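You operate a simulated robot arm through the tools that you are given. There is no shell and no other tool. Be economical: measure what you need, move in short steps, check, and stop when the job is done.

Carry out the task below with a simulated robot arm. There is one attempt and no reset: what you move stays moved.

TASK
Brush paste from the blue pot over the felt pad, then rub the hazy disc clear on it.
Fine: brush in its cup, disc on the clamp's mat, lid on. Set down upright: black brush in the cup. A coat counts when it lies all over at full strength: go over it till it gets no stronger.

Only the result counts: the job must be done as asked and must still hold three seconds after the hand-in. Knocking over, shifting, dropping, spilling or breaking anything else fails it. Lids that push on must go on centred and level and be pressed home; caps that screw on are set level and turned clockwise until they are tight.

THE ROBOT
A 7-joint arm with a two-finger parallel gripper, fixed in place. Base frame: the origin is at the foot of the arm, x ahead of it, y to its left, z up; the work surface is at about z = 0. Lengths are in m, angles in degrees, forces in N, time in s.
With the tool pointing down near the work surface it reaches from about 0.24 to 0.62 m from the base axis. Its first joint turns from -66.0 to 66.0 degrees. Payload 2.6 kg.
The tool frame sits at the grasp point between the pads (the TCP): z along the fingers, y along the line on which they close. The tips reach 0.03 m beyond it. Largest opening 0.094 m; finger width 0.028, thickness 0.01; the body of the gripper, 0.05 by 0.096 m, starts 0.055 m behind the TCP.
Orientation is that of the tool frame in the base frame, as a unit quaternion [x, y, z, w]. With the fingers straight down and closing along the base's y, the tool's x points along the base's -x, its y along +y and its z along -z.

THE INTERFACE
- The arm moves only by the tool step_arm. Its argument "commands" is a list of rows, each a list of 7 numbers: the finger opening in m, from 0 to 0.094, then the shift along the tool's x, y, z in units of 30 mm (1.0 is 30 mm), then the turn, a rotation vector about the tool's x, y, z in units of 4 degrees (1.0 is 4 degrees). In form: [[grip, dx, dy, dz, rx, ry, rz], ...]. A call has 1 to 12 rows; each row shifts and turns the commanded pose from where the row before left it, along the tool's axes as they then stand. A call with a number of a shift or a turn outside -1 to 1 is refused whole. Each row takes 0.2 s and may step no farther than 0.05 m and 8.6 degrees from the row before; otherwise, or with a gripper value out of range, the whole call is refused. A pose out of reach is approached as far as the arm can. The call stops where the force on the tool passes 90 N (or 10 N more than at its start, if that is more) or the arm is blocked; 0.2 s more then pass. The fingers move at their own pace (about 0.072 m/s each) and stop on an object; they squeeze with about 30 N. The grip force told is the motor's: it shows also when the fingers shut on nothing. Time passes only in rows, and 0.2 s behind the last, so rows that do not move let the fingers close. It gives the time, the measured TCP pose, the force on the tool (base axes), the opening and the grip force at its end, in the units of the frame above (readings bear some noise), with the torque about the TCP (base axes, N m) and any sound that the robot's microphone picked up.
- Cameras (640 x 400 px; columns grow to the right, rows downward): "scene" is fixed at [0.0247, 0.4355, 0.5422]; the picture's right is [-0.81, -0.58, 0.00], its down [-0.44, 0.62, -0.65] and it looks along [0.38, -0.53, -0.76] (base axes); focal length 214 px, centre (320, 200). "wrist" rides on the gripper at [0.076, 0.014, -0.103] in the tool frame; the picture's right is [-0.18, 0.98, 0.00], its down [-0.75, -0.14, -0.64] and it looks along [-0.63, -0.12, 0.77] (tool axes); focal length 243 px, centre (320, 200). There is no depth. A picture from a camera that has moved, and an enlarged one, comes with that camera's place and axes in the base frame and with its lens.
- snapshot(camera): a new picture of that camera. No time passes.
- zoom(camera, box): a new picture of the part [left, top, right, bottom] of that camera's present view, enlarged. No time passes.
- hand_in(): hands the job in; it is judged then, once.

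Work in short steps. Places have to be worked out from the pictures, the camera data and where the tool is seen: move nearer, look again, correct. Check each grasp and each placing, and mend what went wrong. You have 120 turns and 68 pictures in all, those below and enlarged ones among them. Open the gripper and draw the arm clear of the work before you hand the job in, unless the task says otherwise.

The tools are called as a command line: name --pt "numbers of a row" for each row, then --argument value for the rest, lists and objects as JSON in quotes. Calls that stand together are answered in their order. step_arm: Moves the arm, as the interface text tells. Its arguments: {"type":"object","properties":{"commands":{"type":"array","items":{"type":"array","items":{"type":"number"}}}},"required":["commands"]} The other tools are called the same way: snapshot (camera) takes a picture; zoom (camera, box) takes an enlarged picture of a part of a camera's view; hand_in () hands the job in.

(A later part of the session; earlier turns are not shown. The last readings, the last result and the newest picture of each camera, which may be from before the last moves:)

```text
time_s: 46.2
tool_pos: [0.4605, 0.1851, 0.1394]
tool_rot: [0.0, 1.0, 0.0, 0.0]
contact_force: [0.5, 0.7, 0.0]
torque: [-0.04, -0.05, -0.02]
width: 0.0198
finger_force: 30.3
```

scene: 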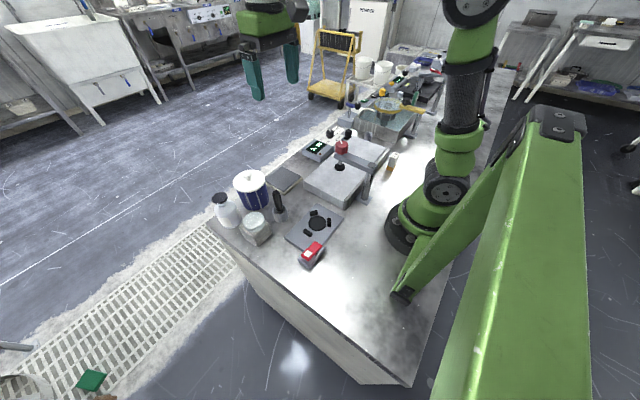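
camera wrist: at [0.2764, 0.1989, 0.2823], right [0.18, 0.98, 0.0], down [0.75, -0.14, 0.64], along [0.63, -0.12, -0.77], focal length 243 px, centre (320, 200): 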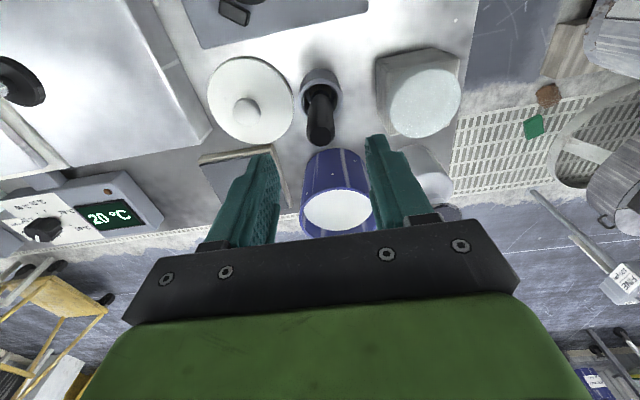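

No contact yet here; a bit deeper, then lift and look at the bristles.

step_arm --pt "0.01 0 0 0.1 0 0 0" --pt "0.01 0 0 0.05 0 0 0" --pt "0.01 0 0 0 0 0 0" --pt "0.01 0 0 0 0 0 0"

step_arm --pt "0.01 0 0 -0.5 0 0 0" --pt "0.01 0 0 -1 0 0 0" --pt "0.01 0 0 -1 0 0 0"

zoom --camera "scene" --box '[220, 100, 320, 200]'

```text
time_s: 47.2
tool_pos: [0.4624, 0.1845, 0.1375]
tool_rot: [-0.001, 1.0, 0.001, 0.003]
contact_force: [2.0, 0.4, 24.8]
torque: [-0.06, -0.34, 0.05]
width: 0.0199
finger_force: 30.2
```

```text
time_s: 48.0
tool_pos: [0.4606, 0.1817, 0.2101]
tool_rot: [-0.001, 1.0, -0.001, -0.002]
contact_force: [-0.7, 0.7, -0.1]
torque: [0.0, 0.03, -0.01]
width: 0.0197
finger_force: 30.3
```

```text
4.00 times, centred on (270, 150) of scene
camera zoom: at [0.0247, 0.4355, 0.5422], right [-0.81, -0.58, 0.0], down [-0.44, 0.62, -0.65], along [0.38, -0.53, -0.76], focal length 858 px, centre (520, 400)
```

zoom: 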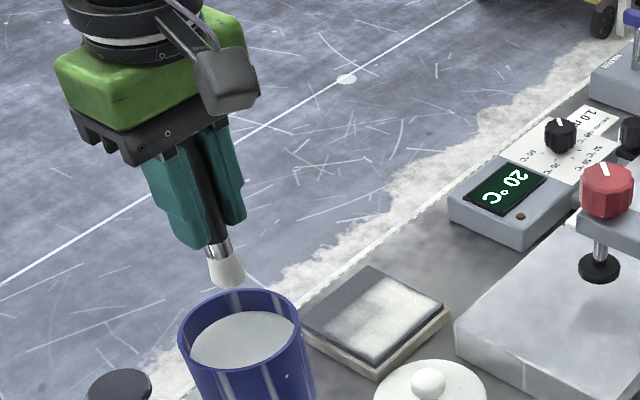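

Loaded again. I go to the far-left pad corner and paint from the far edge inward.

step_arm --pt "0.01 -0.33 -0.86 0 0 0 0" --pt "0.01 -0.33 -0.86 0 0 0 0" --pt "0.01 -0.32 -0.84 0 0 0 0" --pt "0.01 0 0 1 0 0 0" --pt "0.01 0 0 1 0 0 0" --pt "0.01 0 0 1 0 0 0" --pt "0.01 0 0 0.9 0 0 0" --pt "0.01 0 0 0 0 0 0"

```text
time_s: 49.8
tool_pos: [0.4894, 0.1075, 0.0919]
tool_rot: [0.001, 1.0, 0.0, 0.0]
contact_force: [1.1, -0.6, 0.3]
torque: [0.01, 0.0, 0.0]
width: 0.0201
finger_force: 30.1
```

step_arm --pt "0.01 0 0 0.03 0 0 0" --pt "0.01 0 0 0.02 0 0 0" --pt "0.01 0 -0.2 0 0 0 0"

```text
time_s: 50.6
tool_pos: [0.4899, 0.1011, 0.0926]
tool_rot: [0.0, 1.0, 0.0, 0.0]
contact_force: [0.6, -0.2, -0.2]
torque: [-0.01, 0.03, -0.02]
width: 0.0199
finger_force: 29.9
```

step_arm --pt "0.01 0 0 0.04 0 0 0" --pt "0.01 0 0.1 0 0 0 0" --pt "0.01 0 0 0 0 0 0"

```text
time_s: 51.4
tool_pos: [0.4904, 0.1021, 0.0925]
tool_rot: [0.0, 1.0, 0.0, 0.0]
contact_force: [0.2, -2.9, 6.0]
torque: [-0.2, -0.09, -0.03]
width: 0.0198
finger_force: 29.9
```

Contact 6 N. I press 1 mm more and paint three lanes from the far edge.

step_arm --pt "0.01 0 0.2 0.03 0 0 0" --pt "0.01 0 -1 0 0 0 0" --pt "0.01 0 -1 0 0 0 0" --pt "0.01 0 -0.95 0 0 0 0" --pt "0.01 0.33 0 0 0 0 0" --pt "0.01 0 1 0 0 0 0" --pt "0.01 0 1 0 0 0 0" --pt "0.01 0 0.95 0 0 0 0" --pt "0.01 0.33 0 0 0 0 0" --pt "0.01 0 -1 0 0 0 0" --pt "0.01 0 -1 0 0 0 0" --pt "0.01 0 -0.95 0 0 0 0"

zoom --camera "scene" --box '[260, 150, 310, 200]'

```text
time_s: 54.0
tool_pos: [0.473, 0.0235, 0.0919]
tool_rot: [-0.001, 1.0, 0.001, 0.002]
contact_force: [0.8, 8.9, 23.0]
torque: [0.66, -0.26, 0.1]
width: 0.0195
finger_force: 29.8
```

```text
8.00 times, centred on (285, 175) of scene
camera zoom: at [0.0246, 0.4355, 0.5422], right [-0.81, -0.58, 0.0], down [-0.44, 0.62, -0.65], along [0.38, -0.53, -0.76], focal length 1716 px, centre (600, 400)
```

zoom: 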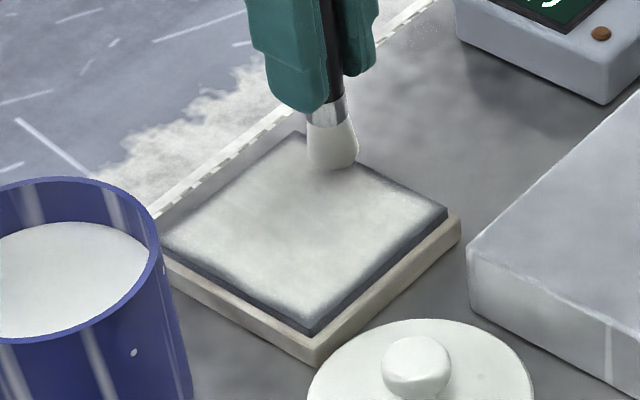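

Nearly all covered; the remaining dark strips are along the −y, near-x and +y edges. I run the brush around these edges.

step_arm --pt "0.01 -0.6 -0.1 0 0 0 0" --pt "0.01 0.76 0 0 0 0 0" --pt "0.01 0.76 0 0 0 0 0" --pt "0.01 0.76 0 0 0 0 0" --pt "0.01 0.76 0 0 0 0 0" --pt "0.01 0 0.77 0 0 0 0" --pt "0.01 0 0.77 0 0 0 0" --pt "0.01 0 0.77 0 0 0 0" --pt "0.01 0 0.77 0 0 0 0" --pt "0.01 -1 0 0 0 0 0" --pt "0.01 -1 0 0 0 0 0" --pt "0.01 -1 0 0 0 0 0"

zoom --camera "scene" --box '[260, 150, 310, 200]'

```text
time_s: 56.6
tool_pos: [0.4888, 0.1108, 0.0911]
tool_rot: [-0.001, 1.0, 0.001, 0.001]
contact_force: [0.0, 0.4, -0.6]
torque: [0.02, 0.0, -0.03]
width: 0.0238
finger_force: 29.7
```

```text
8.00 times, centred on (285, 175) of scene
camera zoom: at [0.0247, 0.4355, 0.5422], right [-0.81, -0.58, 0.0], down [-0.44, 0.62, -0.65], along [0.38, -0.53, -0.76], focal length 1716 px, centre (600, 400)
```

zoom: 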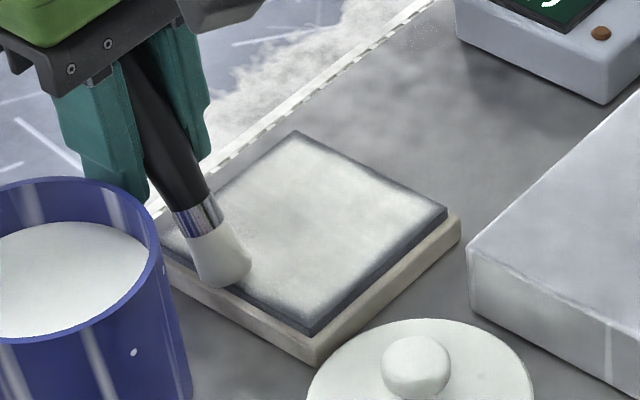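

The brush has swung about 28° in the grip (edge snag). I lift clear and tilt the tool to bring the brush vertical again, then inspect brush and pad.

step_arm --pt "0.01 0 0 -1 0 0 0" --pt "0.01 0 0 -1 0 0 0" --pt "0.01 0 0 -1 0 0 0" --pt "0.01 0 0 -1 0 0 0" --pt "0.01 0 0 0 0 -1 0" --pt "0.01 0 0 0 0 -1 0" --pt "0.01 0 0 0 0 -1 0" --pt "0.01 0 0 0 0 -1 0" --pt "0.01 0 0 0 0 -1 0" --pt "0.01 0 0 0 0 -1 0" --pt "0.01 0 0 0 0 -1 0"

zoom --camera "scene" --box '[220, 90, 320, 200]'

zoom --camera "scene" --box '[276, 160, 320, 196]'

```text
time_s: 59.0
tool_pos: [0.4865, 0.1098, 0.2088]
tool_rot: [0.0, 0.97, 0.0, 0.243]
contact_force: [-0.2, 0.0, -0.6]
torque: [-0.01, -0.01, 0.0]
width: 0.0238
finger_force: 30.2
```

```text
3.64 times, centred on (270, 145) of scene
camera zoom: at [0.0248, 0.4355, 0.5422], right [-0.81, -0.58, 0.0], down [-0.44, 0.62, -0.65], along [0.38, -0.53, -0.76], focal length 780 px, centre (502, 400)
```

zoom: 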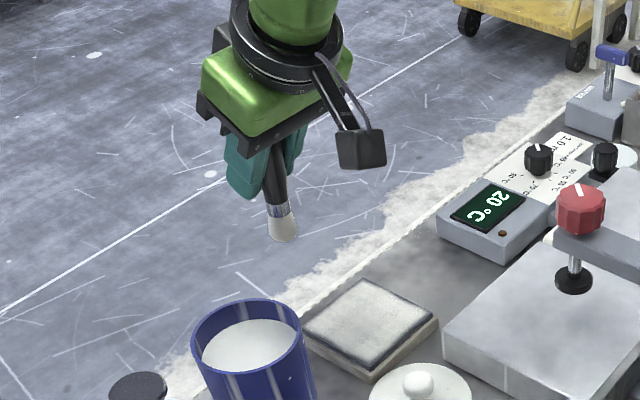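

```text
11.11 times, centred on (298, 178) of scene
camera zoom: at [0.0248, 0.4355, 0.5422], right [-0.81, -0.58, 0.0], down [-0.44, 0.62, -0.65], along [0.38, -0.53, -0.76], focal length 2383 px, centre (564, 444)
```

zoom: 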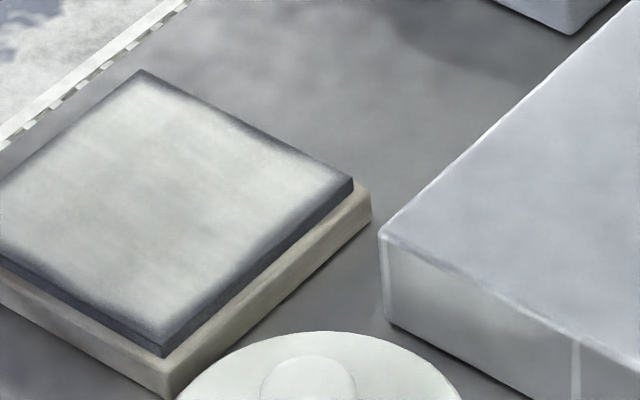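

The brush is vertical again with the tool tilted (tip ≈0.080 below TCP). The pad is covered but its rim (~3 mm) is faint; I re-dip with this tilted tool for another coat.

step_arm --pt "0.01 0.26 0.84 -0.14 0 0 0" --pt "0.01 0.26 0.84 -0.14 0 0 0" --pt "0.01 0.26 0.84 -0.14 0 0 0" --pt "0.01 0.37 0 0.696 0 0 0" --pt "0.01 0.37 0 0.696 0 0 0" --pt "0.01 0.37 0 0.696 0 0 0" --pt "0.01 0.047 0 0.088 0 0 0" --pt "0.01 0 0 0 0 0 0"

```text
time_s: 60.8
tool_pos: [0.4627, 0.1875, 0.1401]
tool_rot: [-0.001, 0.969, 0.002, 0.246]
contact_force: [-1.5, 1.3, 24.9]
torque: [0.04, 0.4, 0.0]
width: 0.0239
finger_force: 30.0
```

Dipped (25 N). Up, over to the far-left corner of the pad, and down to just above contact.

step_arm --pt "0.01 -0.367 0 -0.687 0 0 0" --pt "0.01 -0.367 0 -0.687 0 0 0" --pt "0.01 -0.367 0 -0.687 0 0 0" --pt "0.01 -0.303 -0.857 0.162 0 0 0" --pt "0.01 -0.303 -0.857 0.162 0 0 0" --pt "0.01 -0.303 -0.857 0.162 0 0 0" --pt "0.01 0.42 0 0.787 0 0 0" --pt "0.01 0.42 0 0.787 0 0 0" --pt "0.01 0.42 0 0.787 0 0 0" --pt "0.01 0.42 0 0.787 0 0 0" --pt "0.01 0 0 0 0 0 0"

zoom --camera "scene" --box '[250, 130, 320, 200]'

```text
time_s: 63.2
tool_pos: [0.4911, 0.1105, 0.0979]
tool_rot: [-0.001, 0.97, 0.0, 0.242]
contact_force: [-0.1, -0.5, -0.1]
torque: [-0.01, -0.03, 0.02]
width: 0.0234
finger_force: 30.2
```

```text
5.71 times, centred on (285, 165) of scene
camera zoom: at [0.0247, 0.4355, 0.5422], right [-0.81, -0.58, 0.0], down [-0.44, 0.62, -0.65], along [0.38, -0.53, -0.76], focal length 1226 px, centre (520, 400)
```

zoom: 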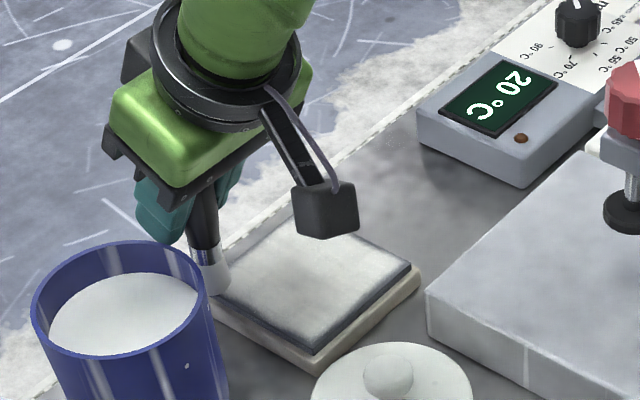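

Now I lower in small steps to contact, nudging inward off the edge.

step_arm --pt "0.01 0 -0.1 0 0 0 0" --pt "0.01 0.02 0 0.04 0 0 0" --pt "0.01 0.02 0 0.04 0 0 0" --pt "0.01 0 0 0 0 0 0"

```text
time_s: 64.2
tool_pos: [0.4919, 0.1062, 0.0961]
tool_rot: [0.0, 0.97, 0.001, 0.241]
contact_force: [-0.4, -0.3, 0.4]
torque: [-0.02, -0.01, 0.03]
width: 0.0237
finger_force: 30.0
```

step_arm --pt "0.01 0.024 0 0.044 0 0 0" --pt "0.01 0.024 0 0.044 0 0 0" --pt "0.01 0 0 0 0 0 0"

```text
time_s: 65.0
tool_pos: [0.4916, 0.1065, 0.0935]
tool_rot: [-0.001, 0.97, 0.001, 0.243]
contact_force: [-3.8, -0.2, 6.5]
torque: [-0.04, 0.35, -0.01]
width: 0.0242
finger_force: 30.2
```

Light contact 6.5 N. I paint with strokes along y only (safe for the grip), from far edge inwards.

step_arm --pt "0.01 0.01 0.1 0.02 0 0 0" --pt "0.01 0 -0.96 0 0 0 0" --pt "0.01 0 -0.96 0 0 0 0" --pt "0.01 0 -0.96 0 0 0 0" --pt "0.01 0.28 0 -0.15 0 0 0" --pt "0.01 0 0.96 0 0 0 0" --pt "0.01 0 0.96 0 0 0 0" --pt "0.01 0 0.96 0 0 0 0" --pt "0.01 0.28 0 -0.15 0 0 0" --pt "0.01 0 -0.96 0 0 0 0" --pt "0.01 0 -0.96 0 0 0 0" --pt "0.01 0 -0.96 0 0 0 0"

step_arm --pt "0.01 0.28 0 -0.14 0 0 0" --pt "0.01 0 0.96 0 0 0 0" --pt "0.01 0 0.96 0 0 0 0" --pt "0.01 0 0.96 0 0 0 0" --pt "0.01 0.28 0 -0.14 0 0 0" --pt "0.01 0 -0.96 0 0 0 0" --pt "0.01 0 -0.96 0 0 0 0" --pt "0.01 0 -0.96 0 0 0 0" --pt "0.01 0.28 0 -0.15 0 0 0" --pt "0.01 0 0.96 0 0 0 0" --pt "0.01 0 0.96 0 0 0 0" --pt "0.01 0 0.96 0 0 0 0"

zoom --camera "scene" --box '[255, 140, 320, 200]'

```text
time_s: 67.6
tool_pos: [0.4739, 0.0242, 0.0935]
tool_rot: [-0.001, 0.97, 0.001, 0.244]
contact_force: [0.5, 11.2, 25.8]
torque: [0.72, 0.19, -0.11]
width: 0.0241
finger_force: 29.9
```

```text
time_s: 70.2
tool_pos: [0.4451, 0.1065, 0.0909]
tool_rot: [0.001, 0.97, -0.001, 0.243]
contact_force: [-1.5, -9.8, 25.0]
torque: [-0.64, 0.26, 0.07]
width: 0.0235
finger_force: 30.1
```

```text
6.67 times, centred on (288, 170) of scene
camera zoom: at [0.0246, 0.4354, 0.5422], right [-0.81, -0.58, 0.0], down [-0.44, 0.62, -0.65], along [0.38, -0.53, -0.76], focal length 1430 px, centre (537, 400)
```

zoom: 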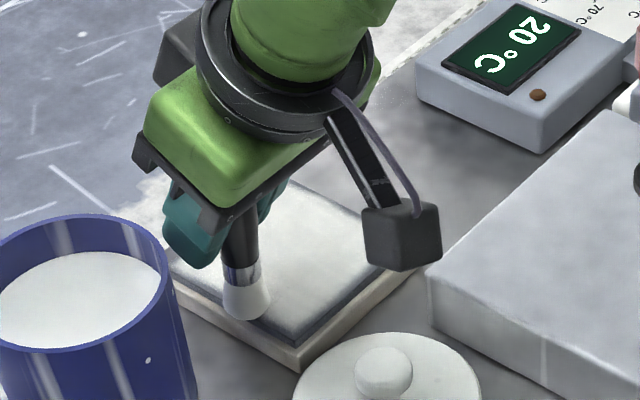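

Brush still upright and white. Continue the remaining lanes to the near edge.

step_arm --pt "0.01 0.27 0 -0.145 0 0 0" --pt "0.01 0 -0.96 0 0 0 0" --pt "0.01 0 -0.96 0 0 0 0" --pt "0.01 0 -0.96 0 0 0 0" --pt "0.01 0.27 0 -0.145 0 0 0" --pt "0.01 0 0.96 0 0 0 0" --pt "0.01 0 0.96 0 0 0 0" --pt "0.01 0 0.96 0 0 0 0" --pt "0.01 0.27 0 -0.145 0 0 0" --pt "0.01 0 -0.96 0 0 0 0" --pt "0.01 0 -0.96 0 0 0 0" --pt "0.01 0 -0.96 0 0 0 0"

step_arm --pt "0.01 0.27 0 -0.145 0 0 0" --pt "0.01 0 0.96 0 0 0 0" --pt "0.01 0 0.96 0 0 0 0" --pt "0.01 0 0.96 0 0 0 0" --pt "0.01 0.2 0 -0.107 0 0 0" --pt "0.01 0 -0.96 0 0 0 0" --pt "0.01 0 -0.96 0 0 0 0" --pt "0.01 0 -0.96 0 0 0 0" --pt "0.01 0 0.96 0 0 0 0" --pt "0.01 0 0.96 0 0 0 0" --pt "0.01 0 0.96 0 0 0 0"

step_arm --pt "0.01 -0.47 0 -0.88 0 0 0" --pt "0.01 -0.47 0 -0.88 0 0 0" --pt "0.01 -0.47 0 -0.88 0 0 0" --pt "0.01 -0.47 0 -0.88 0 0 0"

zoom --camera "scene" --box '[265, 150, 320, 200]'

```text
time_s: 72.8
tool_pos: [0.4155, 0.0214, 0.0922]
tool_rot: [0.0, 0.97, 0.0, 0.242]
contact_force: [0.4, -1.5, 0.4]
torque: [0.02, 0.0, 0.0]
width: 0.0238
finger_force: 30.4
```

```text
time_s: 75.2
tool_pos: [0.4002, 0.1081, 0.0933]
tool_rot: [0.001, 0.97, 0.0, 0.242]
contact_force: [0.0, -1.2, -0.8]
torque: [0.01, 0.0, -0.05]
width: 0.0237
finger_force: 30.2
```

```text
time_s: 76.2
tool_pos: [0.4021, 0.1103, 0.2113]
tool_rot: [0.0, 0.97, 0.001, 0.242]
contact_force: [0.7, -0.4, -0.3]
torque: [0.0, -0.01, -0.02]
width: 0.0238
finger_force: 30.5
```

```text
8.00 times, centred on (292, 175) of scene
camera zoom: at [0.0247, 0.4355, 0.5422], right [-0.81, -0.58, 0.0], down [-0.44, 0.62, -0.65], along [0.38, -0.53, -0.76], focal length 1716 px, centre (540, 400)
```

zoom: 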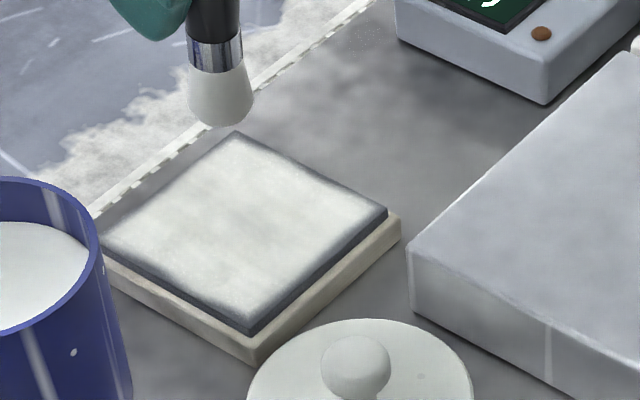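

The middle is strong, but the later near lanes lost contact and the rim (~3–4 mm) is still faint. I re-dip and will work on the edges.

step_arm --pt "0.01 -0.57 0.84 0.303 0 0 0" --pt "0.01 -0.57 0.84 0.303 0 0 0" --pt "0.01 -0.57 0.84 0.303 0 0 0" --pt "0.01 0.387 0 0.727 0 0 0" --pt "0.01 0.387 0 0.727 0 0 0" --pt "0.01 0.387 0 0.727 0 0 0" --pt "0.01 0 0 0 0 0 0"

```text
time_s: 77.8
tool_pos: [0.4585, 0.1848, 0.1384]
tool_rot: [0.0, 0.97, 0.0, 0.243]
contact_force: [-0.2, -0.7, 0.3]
torque: [0.0, 0.04, 0.03]
width: 0.024
finger_force: 30.1
```

step_arm --pt "0.01 0.047 0 0.088 0 0 0" --pt "0.01 0.024 0 0.044 0 0 0" --pt "0.01 0 0 0 0 0 0"

```text
time_s: 78.6
tool_pos: [0.4609, 0.1839, 0.1368]
tool_rot: [-0.001, 0.969, 0.002, 0.245]
contact_force: [1.5, -0.4, 25.1]
torque: [-0.04, 0.13, -0.01]
width: 0.0237
finger_force: 29.8
```

Dipped. Over to the near-left corner, down to near contact.

step_arm --pt "0.01 -0.387 0 -0.727 0 0 0" --pt "0.01 -0.387 0 -0.727 0 0 0" --pt "0.01 -0.387 0 -0.727 0 0 0" --pt "0.01 0.53 -0.85 -0.283 0 0 0" --pt "0.01 0.53 -0.85 -0.283 0 0 0" --pt "0.01 0.53 -0.85 -0.283 0 0 0" --pt "0.01 0.447 0 0.838 0 0 0" --pt "0.01 0.447 0 0.838 0 0 0" --pt "0.01 0.447 0 0.838 0 0 0" --pt "0.01 0.447 0 0.838 0 0 0" --pt "0.01 0 0 0 0 0 0"

```text
time_s: 81.0
tool_pos: [0.4048, 0.109, 0.0948]
tool_rot: [0.0, 0.97, 0.0, 0.242]
contact_force: [-0.6, 1.1, -0.5]
torque: [-0.01, -0.01, 0.03]
width: 0.0238
finger_force: 30.1
```

step_arm --pt "0.01 0.038 0 0.07 0 0 0" --pt "0.01 0.024 0 0.044 0 0 0" --pt "0.01 0 0 0 0 0 0"

```text
time_s: 81.8
tool_pos: [0.4043, 0.1091, 0.0909]
tool_rot: [0.0, 0.97, 0.0, 0.242]
contact_force: [0.2, -0.9, -0.9]
torque: [0.01, -0.01, -0.01]
width: 0.0238
finger_force: 29.7
```

No contact at the corner — may be at the very edge. I raise a bit, move inward 10 mm, and look.

step_arm --pt "0.01 -0.062 0 -0.114 0 0 0" --pt "0.01 -0.29 -0.33 0.156 0 0 0" --pt "0.01 0.03 0 0.057 0 0 0" --pt "0.01 0 0 0 0 0 0"

zoom --camera "scene" --box '[265, 150, 320, 200]'

```text
time_s: 82.8
tool_pos: [0.4159, 0.0998, 0.0926]
tool_rot: [0.0, 0.97, -0.001, 0.242]
contact_force: [0.3, -0.2, -0.6]
torque: [-0.03, 0.0, 0.03]
width: 0.0237
finger_force: 30.7
```

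```text
8.00 times, centred on (292, 175) of scene
camera zoom: at [0.0247, 0.4355, 0.5422], right [-0.81, -0.58, 0.0], down [-0.44, 0.62, -0.65], along [0.38, -0.53, -0.76], focal length 1716 px, centre (540, 400)
```

zoom: 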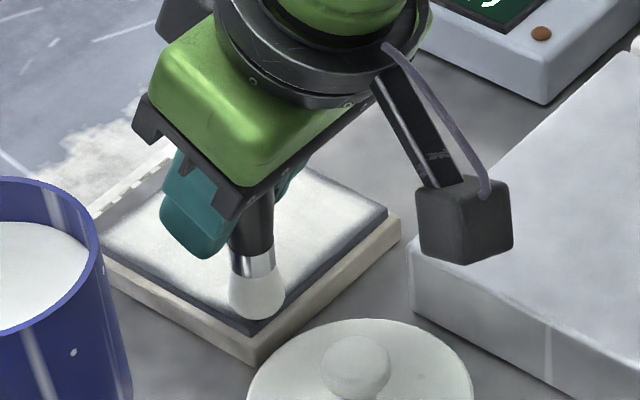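

The tip is above the near corner. Lower gently till contact.

step_arm --pt "0.01 0.02 0 0.037 0 0 0" --pt "0.01 0.02 0 0.037 0 0 0" --pt "0.01 0 0 0 0 0 0"

```text
time_s: 83.6
tool_pos: [0.4153, 0.0987, 0.0903]
tool_rot: [-0.001, 0.97, 0.0, 0.242]
contact_force: [-4.0, -1.0, 8.6]
torque: [-0.06, 0.33, 0.0]
width: 0.0238
finger_force: 29.8
```

Contact 8.6 N. I stroke the near edge back and forth three times.

step_arm --pt "0.01 0.31 0.27 -0.137 0 0 0" --pt "0.01 0 -0.94 0 0 0 0" --pt "0.01 0 -0.94 0 0 0 0" --pt "0.01 0 -0.94 0 0 0 0" --pt "0.01 0 0.94 0 0 0 0" --pt "0.01 0 0.94 0 0 0 0" --pt "0.01 0 0.94 0 0 0 0" --pt "0.01 0 -0.94 0 0 0 0" --pt "0.01 0 -0.94 0 0 0 0" --pt "0.01 0 -0.94 0 0 0 0" --pt "0.01 0 0 0 0 0 0"

zoom --camera "scene" --box '[265, 150, 320, 200]'

```text
time_s: 86.0
tool_pos: [0.4046, 0.0221, 0.0885]
tool_rot: [0.0, 0.97, 0.0, 0.242]
contact_force: [0.3, -1.0, 2.2]
torque: [-0.02, -0.06, -0.02]
width: 0.0239
finger_force: 29.3
```

```text
8.00 times, centred on (292, 175) of scene
camera zoom: at [0.0247, 0.4355, 0.5422], right [-0.81, -0.58, 0.0], down [-0.44, 0.62, -0.65], along [0.38, -0.53, -0.76], focal length 1716 px, centre (540, 400)
```

zoom: 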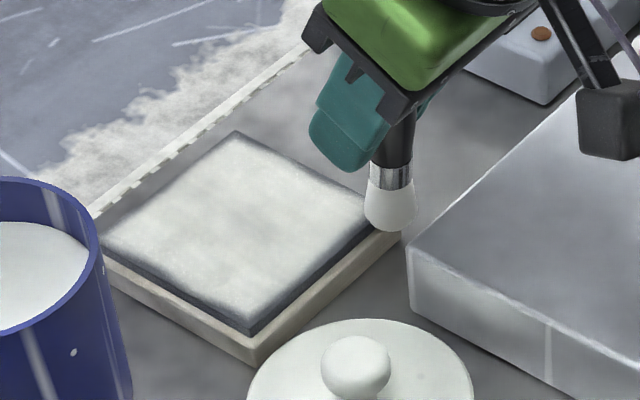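

The near edge improved. Now the −y edge: strokes along x at y≈0.026, with lighter pressure.

step_arm --pt "0.01 -0.03 0.13 -0.04 0 0 0" --pt "0.01 -0.625 0 0.334 0 0 0" --pt "0.01 -0.625 0 0.334 0 0 0" --pt "0.01 -0.625 0 0.334 0 0 0" --pt "0.01 -0.6 0 0.32 0 0 0" --pt "0.01 0 0 0 0 0 0"

zoom --camera "scene" --box '[255, 140, 320, 200]'

```text
time_s: 87.4
tool_pos: [0.4895, 0.0266, 0.0914]
tool_rot: [0.0, 0.97, 0.0, 0.242]
contact_force: [-0.7, 0.1, -0.9]
torque: [0.01, 0.0, -0.03]
width: 0.0234
finger_force: 30.1
```

```text
6.67 times, centred on (288, 170) of scene
camera zoom: at [0.0248, 0.4355, 0.5422], right [-0.81, -0.58, 0.0], down [-0.44, 0.62, -0.65], along [0.38, -0.53, -0.76], focal length 1430 px, centre (537, 400)
```

zoom: 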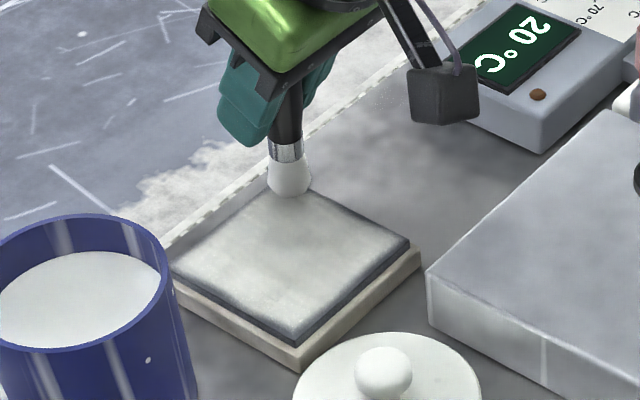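

Not much contact on that pass. I lower ~1.5 mm, and stroke back along the −y edge.

step_arm --pt "0.01 0.024 -0.03 0.044 0 0 0" --pt "0.01 0 0 0 0 0 0"

```text
time_s: 88.0
tool_pos: [0.4881, 0.0252, 0.0898]
tool_rot: [0.0, 0.97, 0.0, 0.242]
contact_force: [-0.3, -0.1, 0.9]
torque: [0.01, 0.04, 0.01]
width: 0.0235
finger_force: 30.0
```

step_arm --pt "0.01 0.03 0 0.05 0 0 0" --pt "0.01 0.625 0 -0.334 0 0 0" --pt "0.01 0.625 0 -0.334 0 0 0" --pt "0.01 0.625 0 -0.334 0 0 0" --pt "0.01 0.55 0 -0.294 0 0 0" --pt "0.01 0 0 0 0 0 0"

```text
time_s: 89.4
tool_pos: [0.4071, 0.0253, 0.087]
tool_rot: [-0.001, 0.97, 0.0, 0.244]
contact_force: [4.6, 0.4, 19.3]
torque: [0.0, -0.25, 0.02]
width: 0.0234
finger_force: 30.4
```

Good contact (19 N). Another pass to +x and then a look.

step_arm --pt "0.01 -0.61 0 0.326 0 0 0" --pt "0.01 -0.61 0 0.326 0 0 0" --pt "0.01 -0.61 0 0.326 0 0 0" --pt "0.01 -0.6 0 0.32 0 0 0" --pt "0.01 0 0 0 0 0 0"

zoom --camera "scene" --box '[255, 140, 320, 200]'

```text
time_s: 90.6
tool_pos: [0.4897, 0.0237, 0.0853]
tool_rot: [0.0, 0.971, 0.0, 0.241]
contact_force: [0.2, -0.3, -0.5]
torque: [0.0, -0.02, -0.01]
width: 0.0238
finger_force: 29.9
```

```text
6.67 times, centred on (288, 170) of scene
camera zoom: at [0.0248, 0.4355, 0.5422], right [-0.81, -0.58, 0.0], down [-0.44, 0.62, -0.65], along [0.38, -0.53, -0.76], focal length 1430 px, centre (537, 400)
```

zoom: 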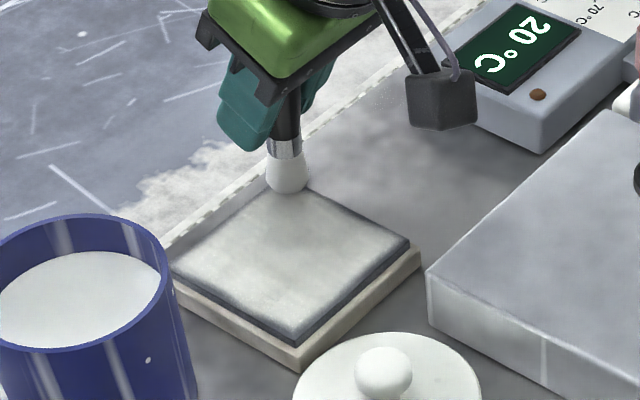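

Brush still usable. Re-dip for a final full pass with fresh paste.

step_arm --pt "0.01 -0.47 0 -0.88 0 0 0" --pt "0.01 -0.47 0 -0.88 0 0 0" --pt "0.01 -0.47 0 -0.88 0 0 0" --pt "0.01 -0.47 0 -0.88 0 0 0" --pt "0.01 0.145 0.897 -0.077 0 0 0" --pt "0.01 0.145 0.897 -0.077 0 0 0" --pt "0.01 0.145 0.897 -0.077 0 0 0" --pt "0.01 0.145 0.897 -0.077 0 0 0" --pt "0.01 0.145 0.897 -0.077 0 0 0" --pt "0.01 0.145 0.897 -0.077 0 0 0" --pt "0.01 0.51 0 0.955 0 0 0" --pt "0.01 0.1 0 0.19 0 0 0"

step_arm --pt "0.01 0.42 0 0.78 0 0 0" --pt "0.01 0.03 0 0.056 0 0 0" --pt "0.01 0.03 0 0.056 0 0 0" --pt "0.01 0 0 0 0 0 0"

```text
time_s: 93.2
tool_pos: [0.4586, 0.1878, 0.1662]
tool_rot: [0.0, 0.97, 0.001, 0.242]
contact_force: [0.1, -0.2, -1.4]
torque: [0.01, 0.02, 0.01]
width: 0.0236
finger_force: 29.8
```

```text
time_s: 94.2
tool_pos: [0.4596, 0.186, 0.1362]
tool_rot: [0.0, 0.97, 0.0, 0.242]
contact_force: [0.0, 0.6, -0.9]
torque: [0.01, 0.0, 0.01]
width: 0.0235
finger_force: 30.3
```

step_arm --pt "0.01 0.047 0 0.088 0 0 0" --pt "0.01 0.03 0 0.056 0 0 0" --pt "0.01 0 0 0 0 0 0"

```text
time_s: 95.0
tool_pos: [0.4599, 0.1856, 0.1323]
tool_rot: [-0.001, 0.97, 0.0, 0.242]
contact_force: [0.0, 0.8, -1.0]
torque: [-0.01, -0.02, 0.04]
width: 0.0236
finger_force: 29.7
```

step_arm --pt "0.01 0.05 0 0.095 0 0 0" --pt "0.01 0.03 0 0.056 0 0 0" --pt "0.01 0 0 0 0 0 0"

```text
time_s: 95.8
tool_pos: [0.4617, 0.1862, 0.1298]
tool_rot: [-0.001, 0.97, 0.002, 0.244]
contact_force: [-3.5, -2.0, 23.9]
torque: [-0.05, 0.46, -0.01]
width: 0.0238
finger_force: 29.8
```

Dipped. Go to the far-left corner, down to just above pad contact.

step_arm --pt "0.01 -0.392 0 -0.735 0 0 0" --pt "0.01 -0.392 0 -0.735 0 0 0" --pt "0.01 -0.392 0 -0.735 0 0 0" --pt "0.01 -0.28 -0.877 0.15 0 0 0" --pt "0.01 -0.28 -0.877 0.15 0 0 0" --pt "0.01 -0.28 -0.877 0.15 0 0 0" --pt "0.01 0.453 0 0.849 0 0 0" --pt "0.01 0.453 0 0.849 0 0 0" --pt "0.01 0.453 0 0.849 0 0 0" --pt "0.01 0.44 0 0.82 0 0 0" --pt "0.01 0 0 0 0 0 0"

step_arm --pt "0.01 0.028 0 0.053 0 0 0" --pt "0.01 0.014 0 0.026 0 0 0" --pt "0.01 0 0 0 0 0 0"

```text
time_s: 98.2
tool_pos: [0.4888, 0.1065, 0.0874]
tool_rot: [0.001, 0.97, 0.0, 0.242]
contact_force: [-0.5, -0.1, -0.2]
torque: [0.01, 0.02, -0.01]
width: 0.0234
finger_force: 29.7
```

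```text
time_s: 99.0
tool_pos: [0.4896, 0.1082, 0.0835]
tool_rot: [0.0, 0.97, -0.001, 0.242]
contact_force: [-0.2, -0.4, -0.8]
torque: [-0.01, 0.03, 0.0]
width: 0.0236
finger_force: 29.7
```

step_arm --pt "0.01 0.02 0 0.037 0 0 0" --pt "0.01 0.01 0 0.02 0 0 0" --pt "0.01 0 0 0 0 0 0"

zoom --camera "scene" --box '[250, 140, 315, 200]'

```text
time_s: 99.8
tool_pos: [0.4888, 0.1066, 0.0832]
tool_rot: [0.0, 0.97, 0.0, 0.243]
contact_force: [-2.8, -1.4, 7.1]
torque: [-0.01, 0.24, 0.01]
width: 0.0236
finger_force: 30.0
```

```text
6.67 times, centred on (282, 170) of scene
camera zoom: at [0.0247, 0.4355, 0.5422], right [-0.81, -0.58, 0.0], down [-0.44, 0.62, -0.65], along [0.38, -0.53, -0.76], focal length 1430 px, centre (570, 400)
```

zoom: 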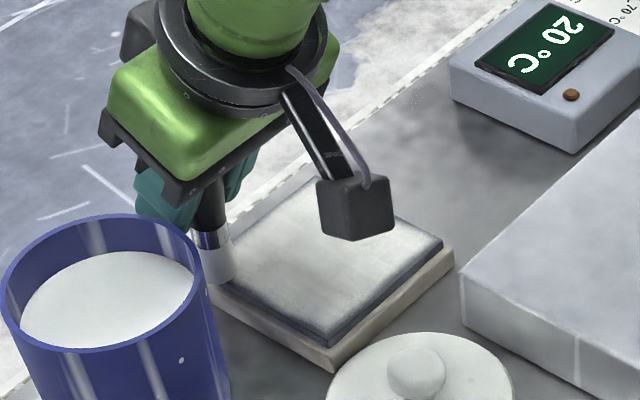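

Contact 7 N. Now stroke along the +y edge toward the near side, then lanes from near to far.

step_arm --pt "0.01 0.635 0 -0.31 0 0 0" --pt "0.01 0.625 0 -0.334 0 0 0" --pt "0.01 0.625 0 -0.334 0 0 0" --pt "0.01 0.6 0 -0.32 0 0 0" --pt "0.01 0 -0.93 0 0 0 0" --pt "0.01 0 -0.93 0 0 0 0" --pt "0.01 0 -0.93 0 0 0 0" --pt "0.01 -0.28 0 0.15 0 0 0" --pt "0.01 0 0.94 0 0 0 0" --pt "0.01 0 0.94 0 0 0 0" --pt "0.01 0 0.94 0 0 0 0"

```text
time_s: 102.2
tool_pos: [0.4133, 0.1099, 0.0832]
tool_rot: [0.0, 0.97, -0.001, 0.242]
contact_force: [1.1, -3.3, 10.9]
torque: [-0.29, -0.01, 0.02]
width: 0.0232
finger_force: 30.1
```

Contact holds at 11 N. Next three lanes.

step_arm --pt "0.01 -0.27 -0.05 0.15 0 0 0" --pt "0.01 0 -0.93 0 0 0 0" --pt "0.01 0 -0.93 0 0 0 0" --pt "0.01 0 -0.93 0 0 0 0" --pt "0.01 -0.28 0 0.15 0 0 0" --pt "0.01 0 0.94 0 0 0 0" --pt "0.01 0 0.94 0 0 0 0" --pt "0.01 0 0.94 0 0 0 0" --pt "0.01 -0.28 0 0.15 0 0 0" --pt "0.01 0 -0.94 0 0 0 0" --pt "0.01 0 -0.94 0 0 0 0" --pt "0.01 0 -0.94 0 0 0 0"

step_arm --pt "0.01 -0.28 0 0.15 0 0 0" --pt "0.01 0 0.94 0 0 0 0" --pt "0.01 0 0.94 0 0 0 0" --pt "0.01 0 0.94 0 0 0 0" --pt "0.01 -0.28 0 0.15 0 0 0" --pt "0.01 0 -0.94 0 0 0 0" --pt "0.01 0 -0.94 0 0 0 0" --pt "0.01 0 -0.94 0 0 0 0" --pt "0.01 -0.28 0 0.15 0 0 0" --pt "0.01 0 0.94 0 0 0 0" --pt "0.01 0 0.94 0 0 0 0" --pt "0.01 0 0.94 0 0 0 0"

```text
time_s: 104.8
tool_pos: [0.4429, 0.0226, 0.0828]
tool_rot: [-0.001, 0.97, 0.0, 0.243]
contact_force: [1.9, 6.3, 15.9]
torque: [0.36, 0.12, -0.08]
width: 0.0238
finger_force: 30.1
```

```text
time_s: 107.4
tool_pos: [0.4726, 0.1063, 0.0812]
tool_rot: [0.001, 0.97, 0.0, 0.242]
contact_force: [-0.5, 0.3, 2.1]
torque: [0.0, 0.03, -0.02]
width: 0.0237
finger_force: 29.5
```

Force faded again; I lower 1 mm, do the two far lanes, then raise and look.

step_arm --pt "0.01 -0.245 0 0.2 0 0 0" --pt "0.01 0 -0.94 0 0 0 0" --pt "0.01 0 -0.94 0 0 0 0" --pt "0.01 0 -0.94 0 0 0 0" --pt "0.01 -0.25 0 0.135 0 0 0" --pt "0.01 0 0.94 0 0 0 0" --pt "0.01 0 0.94 0 0 0 0" --pt "0.01 0 0.94 0 0 0 0" --pt "0.01 -0.47 0 -0.88 0 0 0" --pt "0.01 -0.47 0 -0.88 0 0 0" --pt "0.01 -0.47 0 -0.88 0 0 0" --pt "0.01 -0.47 0 -0.88 0 0 0"

zoom --camera "scene" --box '[260, 100, 330, 196]'

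```text
time_s: 110.0
tool_pos: [0.4864, 0.1098, 0.2004]
tool_rot: [0.0, 0.971, 0.0, 0.241]
contact_force: [-0.5, 0.0, 0.1]
torque: [0.0, 0.04, 0.0]
width: 0.0238
finger_force: 30.4
```

```text
4.17 times, centred on (295, 148) of scene
camera zoom: at [0.0247, 0.4355, 0.5422], right [-0.81, -0.58, 0.0], down [-0.44, 0.62, -0.65], along [0.38, -0.53, -0.76], focal length 894 px, centre (424, 417)
```

zoom: 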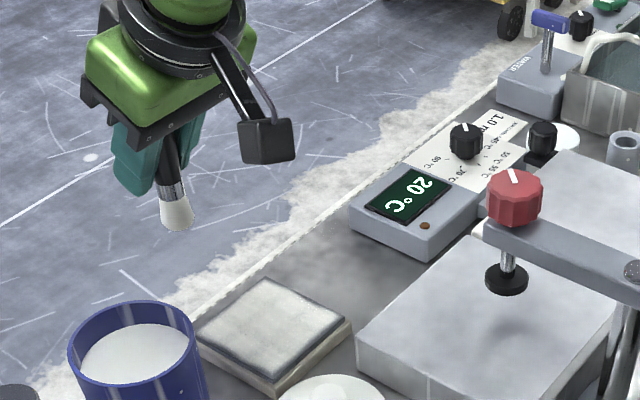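

I take one close look at the pad to judge evenness.

zoom --camera "scene" --box '[276, 162, 312, 192]'

```text
13.33 times, centred on (294, 177) of scene
camera zoom: at [0.0247, 0.4355, 0.5422], right [-0.81, -0.58, 0.0], down [-0.44, 0.62, -0.65], along [0.38, -0.53, -0.76], focal length 2860 px, centre (667, 507)
```

zoom: 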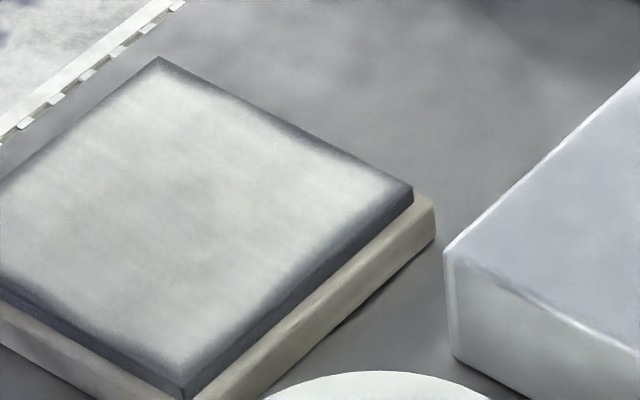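

Edges still fade over ~2–3 mm and the centre is a bit greyer than the ends. One more dip, then slow strokes in the middle and at the edges.

step_arm --pt "0.01 0.26 0.84 -0.14 0 0 0" --pt "0.01 0.26 0.84 -0.14 0 0 0" --pt "0.01 0.26 0.84 -0.14 0 0 0" --pt "0.01 0.385 0 0.72 0 0 0" --pt "0.01 0.385 0 0.72 0 0 0" --pt "0.01 0.385 0 0.72 0 0 0" --pt "0.01 0 0 0 0 0 0"

```text
time_s: 111.6
tool_pos: [0.4616, 0.1834, 0.1257]
tool_rot: [0.0, 0.97, 0.0, 0.243]
contact_force: [-0.5, 0.5, 1.8]
torque: [0.01, 0.1, -0.02]
width: 0.0238
finger_force: 29.8
```

step_arm --pt "0.01 0.024 0 0.044 0 0 0" --pt "0.01 0 0 0 0 0 0" --pt "0.01 -0.431 0 -0.807 0 0 0" --pt "0.01 -0.419 0 -0.785 0 0 0" --pt "0.01 -0.419 0 -0.785 0 0 0" --pt "0.01 0.53 -0.86 -0.283 0 0 0" --pt "0.01 0.53 -0.86 -0.283 0 0 0" --pt "0.01 0.53 -0.86 -0.283 0 0 0" --pt "0.01 0.47 0 0.88 0 0 0" --pt "0.01 0.47 0 0.88 0 0 0" --pt "0.01 0.47 0 0.88 0 0 0" --pt "0.01 0.48 0 0.9 0 0 0"

step_arm --pt "0.01 0.024 0 0.044 0 0 0" --pt "0.01 0 0 0 0 0 0"

```text
time_s: 114.2
tool_pos: [0.4083, 0.1066, 0.0846]
tool_rot: [0.0, 0.97, 0.0, 0.242]
contact_force: [1.0, 0.0, -0.6]
torque: [-0.01, -0.01, 0.02]
width: 0.0238
finger_force: 29.9
```

```text
time_s: 114.8
tool_pos: [0.407, 0.1065, 0.085]
tool_rot: [0.0, 0.971, 0.0, 0.241]
contact_force: [-0.6, -0.4, -0.6]
torque: [-0.01, -0.01, -0.02]
width: 0.024
finger_force: 29.8
```

step_arm --pt "0.01 0.024 0 0.044 0 0 0" --pt "0.01 0.016 0 0.03 0 0 0" --pt "0.01 0 0 0 0 0 0"

```text
time_s: 115.6
tool_pos: [0.4085, 0.1061, 0.0813]
tool_rot: [-0.001, 0.97, 0.0, 0.242]
contact_force: [0.2, -0.5, 0.2]
torque: [0.0, 0.02, 0.03]
width: 0.024
finger_force: 30.0
```

step_arm --pt "0.01 0.016 0 0.03 0 0 0" --pt "0.01 0.01 0 0.015 0 0 0" --pt "0.01 0 0 0 0 0 0"

```text
time_s: 116.4
tool_pos: [0.4079, 0.1049, 0.0798]
tool_rot: [0.0, 0.97, -0.001, 0.243]
contact_force: [-5.1, -0.4, 11.6]
torque: [-0.06, 0.28, 0.0]
width: 0.0239
finger_force: 30.1
```

Contact 12 N. Now the near edge and then the −y edge, slower and closer to the rim.

step_arm --pt "0.01 0.13 0.12 -0.05 0 0 0" --pt "0.01 0 -0.57 0 0 0 0" --pt "0.01 0 -0.57 0 0 0 0" --pt "0.01 0 -0.57 0 0 0 0" --pt "0.01 0 -0.57 0 0 0 0" --pt "0.01 0 -0.57 0 0 0 0" --pt "0.01 -0.512 0 0.273 0 0 0" --pt "0.01 -0.512 0 0.273 0 0 0" --pt "0.01 -0.512 0 0.273 0 0 0" --pt "0.01 -0.512 0 0.273 0 0 0" --pt "0.01 -0.512 0 0.273 0 0 0"

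```text
time_s: 118.8
tool_pos: [0.4906, 0.0232, 0.0793]
tool_rot: [0.0, 0.971, 0.0, 0.241]
contact_force: [-5.9, -0.4, 14.0]
torque: [0.0, 0.44, -0.04]
width: 0.0237
finger_force: 30.2
```

Contact 14 N. Now the far edge and the +y edge the same way.

step_arm --pt "0.01 0 0.57 0 0 0 0" --pt "0.01 0 0.57 0 0 0 0" --pt "0.01 0 0.57 0 0 0 0" --pt "0.01 0 0.57 0 0 0 0" --pt "0.01 0 0.57 0 0 0 0" --pt "0.01 0.51 0 -0.27 0 0 0" --pt "0.01 0.512 0 -0.273 0 0 0" --pt "0.01 0.512 0 -0.273 0 0 0" --pt "0.01 0.512 0 -0.273 0 0 0" --pt "0.01 0.46 0 -0.245 0 0 0"

```text
time_s: 121.0
tool_pos: [0.4053, 0.1115, 0.0798]
tool_rot: [0.0, 0.97, 0.0, 0.242]
contact_force: [3.0, 0.9, 6.4]
torque: [0.01, -0.23, 0.02]
width: 0.0238
finger_force: 29.4
```

Now slow middle lanes, two per call.

step_arm --pt "0.01 -0.37 -0.03 0.225 0 0 0" --pt "0.01 0 -0.57 0 0 0 0" --pt "0.01 0 -0.57 0 0 0 0" --pt "0.01 0 -0.57 0 0 0 0" --pt "0.01 0 -0.57 0 0 0 0" --pt "0.01 0 -0.57 0 0 0 0" --pt "0.01 -0.382 0 0.204 0 0 0" --pt "0.01 0 0.57 0 0 0 0" --pt "0.01 0 0.57 0 0 0 0" --pt "0.01 0 0.57 0 0 0 0" --pt "0.01 0 0.57 0 0 0 0" --pt "0.01 0 0.57 0 0 0 0"

step_arm --pt "0.01 -0.382 0 0.204 0 0 0" --pt "0.01 0 -0.57 0 0 0 0" --pt "0.01 0 -0.57 0 0 0 0" --pt "0.01 0 -0.57 0 0 0 0" --pt "0.01 0 -0.57 0 0 0 0" --pt "0.01 0 -0.57 0 0 0 0" --pt "0.01 -0.37 0 0.23 0 0 0" --pt "0.01 0 0.57 0 0 0 0" --pt "0.01 0 0.57 0 0 0 0" --pt "0.01 0 0.57 0 0 0 0" --pt "0.01 0 0.57 0 0 0 0" --pt "0.01 0 0.57 0 0 0 0"

step_arm --pt "0.01 -0.37 0 0.23 0 0 0" --pt "0.01 0 -0.57 0 0 0 0" --pt "0.01 0 -0.57 0 0 0 0" --pt "0.01 0 -0.57 0 0 0 0" --pt "0.01 0 -0.57 0 0 0 0" --pt "0.01 0 -0.57 0 0 0 0" --pt "0.01 -0.37 0 0.23 0 0 0" --pt "0.01 0 0.57 0 0 0 0" --pt "0.01 0 0.57 0 0 0 0" --pt "0.01 0 0.57 0 0 0 0" --pt "0.01 0 0.57 0 0 0 0" --pt "0.01 0 0.57 0 0 0 0"

```text
time_s: 123.6
tool_pos: [0.4311, 0.1083, 0.0777]
tool_rot: [0.0, 0.97, 0.0, 0.241]
contact_force: [0.4, -0.3, -0.9]
torque: [-0.04, -0.01, 0.0]
width: 0.024
finger_force: 30.1
```

```text
time_s: 126.2
tool_pos: [0.4574, 0.1079, 0.0769]
tool_rot: [0.0, 0.97, 0.0, 0.242]
contact_force: [-0.5, 0.1, -0.1]
torque: [0.0, 0.03, 0.03]
width: 0.0237
finger_force: 29.9
```

```text
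time_s: 128.8
tool_pos: [0.4849, 0.1087, 0.0774]
tool_rot: [0.001, 0.97, 0.0, 0.242]
contact_force: [0.3, -6.7, 18.9]
torque: [-0.39, -0.06, 0.01]
width: 0.0239
finger_force: 29.7
```

Contact is firm now (19 N); I repeat the middle lanes on the way back.

step_arm --pt "0.01 0.382 0 -0.204 0 0 0" --pt "0.01 0 -0.57 0 0 0 0" --pt "0.01 0 -0.57 0 0 0 0" --pt "0.01 0 -0.57 0 0 0 0" --pt "0.01 0 -0.57 0 0 0 0" --pt "0.01 0 -0.57 0 0 0 0" --pt "0.01 0.382 0 -0.204 0 0 0" --pt "0.01 0 0.57 0 0 0 0" --pt "0.01 0 0.57 0 0 0 0" --pt "0.01 0 0.57 0 0 0 0" --pt "0.01 0 0.57 0 0 0 0" --pt "0.01 0 0.57 0 0 0 0"

step_arm --pt "0.01 0.39 0 -0.19 0 0 0" --pt "0.01 0 -0.57 0 0 0 0" --pt "0.01 0 -0.57 0 0 0 0" --pt "0.01 0 -0.57 0 0 0 0" --pt "0.01 0 -0.57 0 0 0 0" --pt "0.01 0 -0.57 0 0 0 0" --pt "0.01 0.39 0 -0.19 0 0 0" --pt "0.01 0 0.57 0 0 0 0" --pt "0.01 0 0.57 0 0 0 0" --pt "0.01 0 0.57 0 0 0 0" --pt "0.01 0 0.57 0 0 0 0" --pt "0.01 0 0.57 0 0 0 0"

step_arm --pt "0.01 -0.47 0 -0.88 0 0 0" --pt "0.01 -0.47 0 -0.88 0 0 0" --pt "0.01 -0.47 0 -0.88 0 0 0" --pt "0.01 -0.47 0 -0.88 0 0 0"

zoom --camera "scene" --box '[262, 145, 312, 195]'

```text
time_s: 131.4
tool_pos: [0.4576, 0.1095, 0.0758]
tool_rot: [0.0, 0.97, 0.0, 0.242]
contact_force: [-0.6, -7.0, 21.3]
torque: [-0.44, 0.01, -0.01]
width: 0.0239
finger_force: 29.7
```

```text
time_s: 134.0
tool_pos: [0.4316, 0.1086, 0.075]
tool_rot: [0.0, 0.97, 0.0, 0.242]
contact_force: [1.5, -10.6, 28.5]
torque: [-0.62, 0.03, 0.07]
width: 0.024
finger_force: 29.9
```

```text
time_s: 135.0
tool_pos: [0.4312, 0.109, 0.1952]
tool_rot: [0.0, 0.971, 0.001, 0.241]
contact_force: [-0.6, 0.2, -0.1]
torque: [0.01, 0.04, 0.0]
width: 0.0237
finger_force: 30.3
```

```text
8.00 times, centred on (287, 170) of scene
camera zoom: at [0.0247, 0.4355, 0.5422], right [-0.81, -0.58, 0.0], down [-0.44, 0.62, -0.65], along [0.38, -0.53, -0.76], focal length 1716 px, centre (584, 440)
```

zoom: 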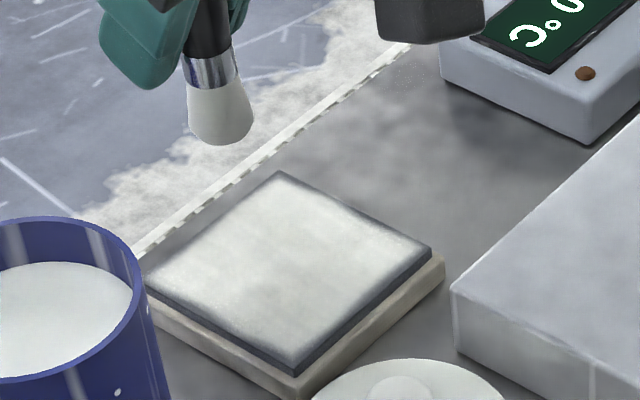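

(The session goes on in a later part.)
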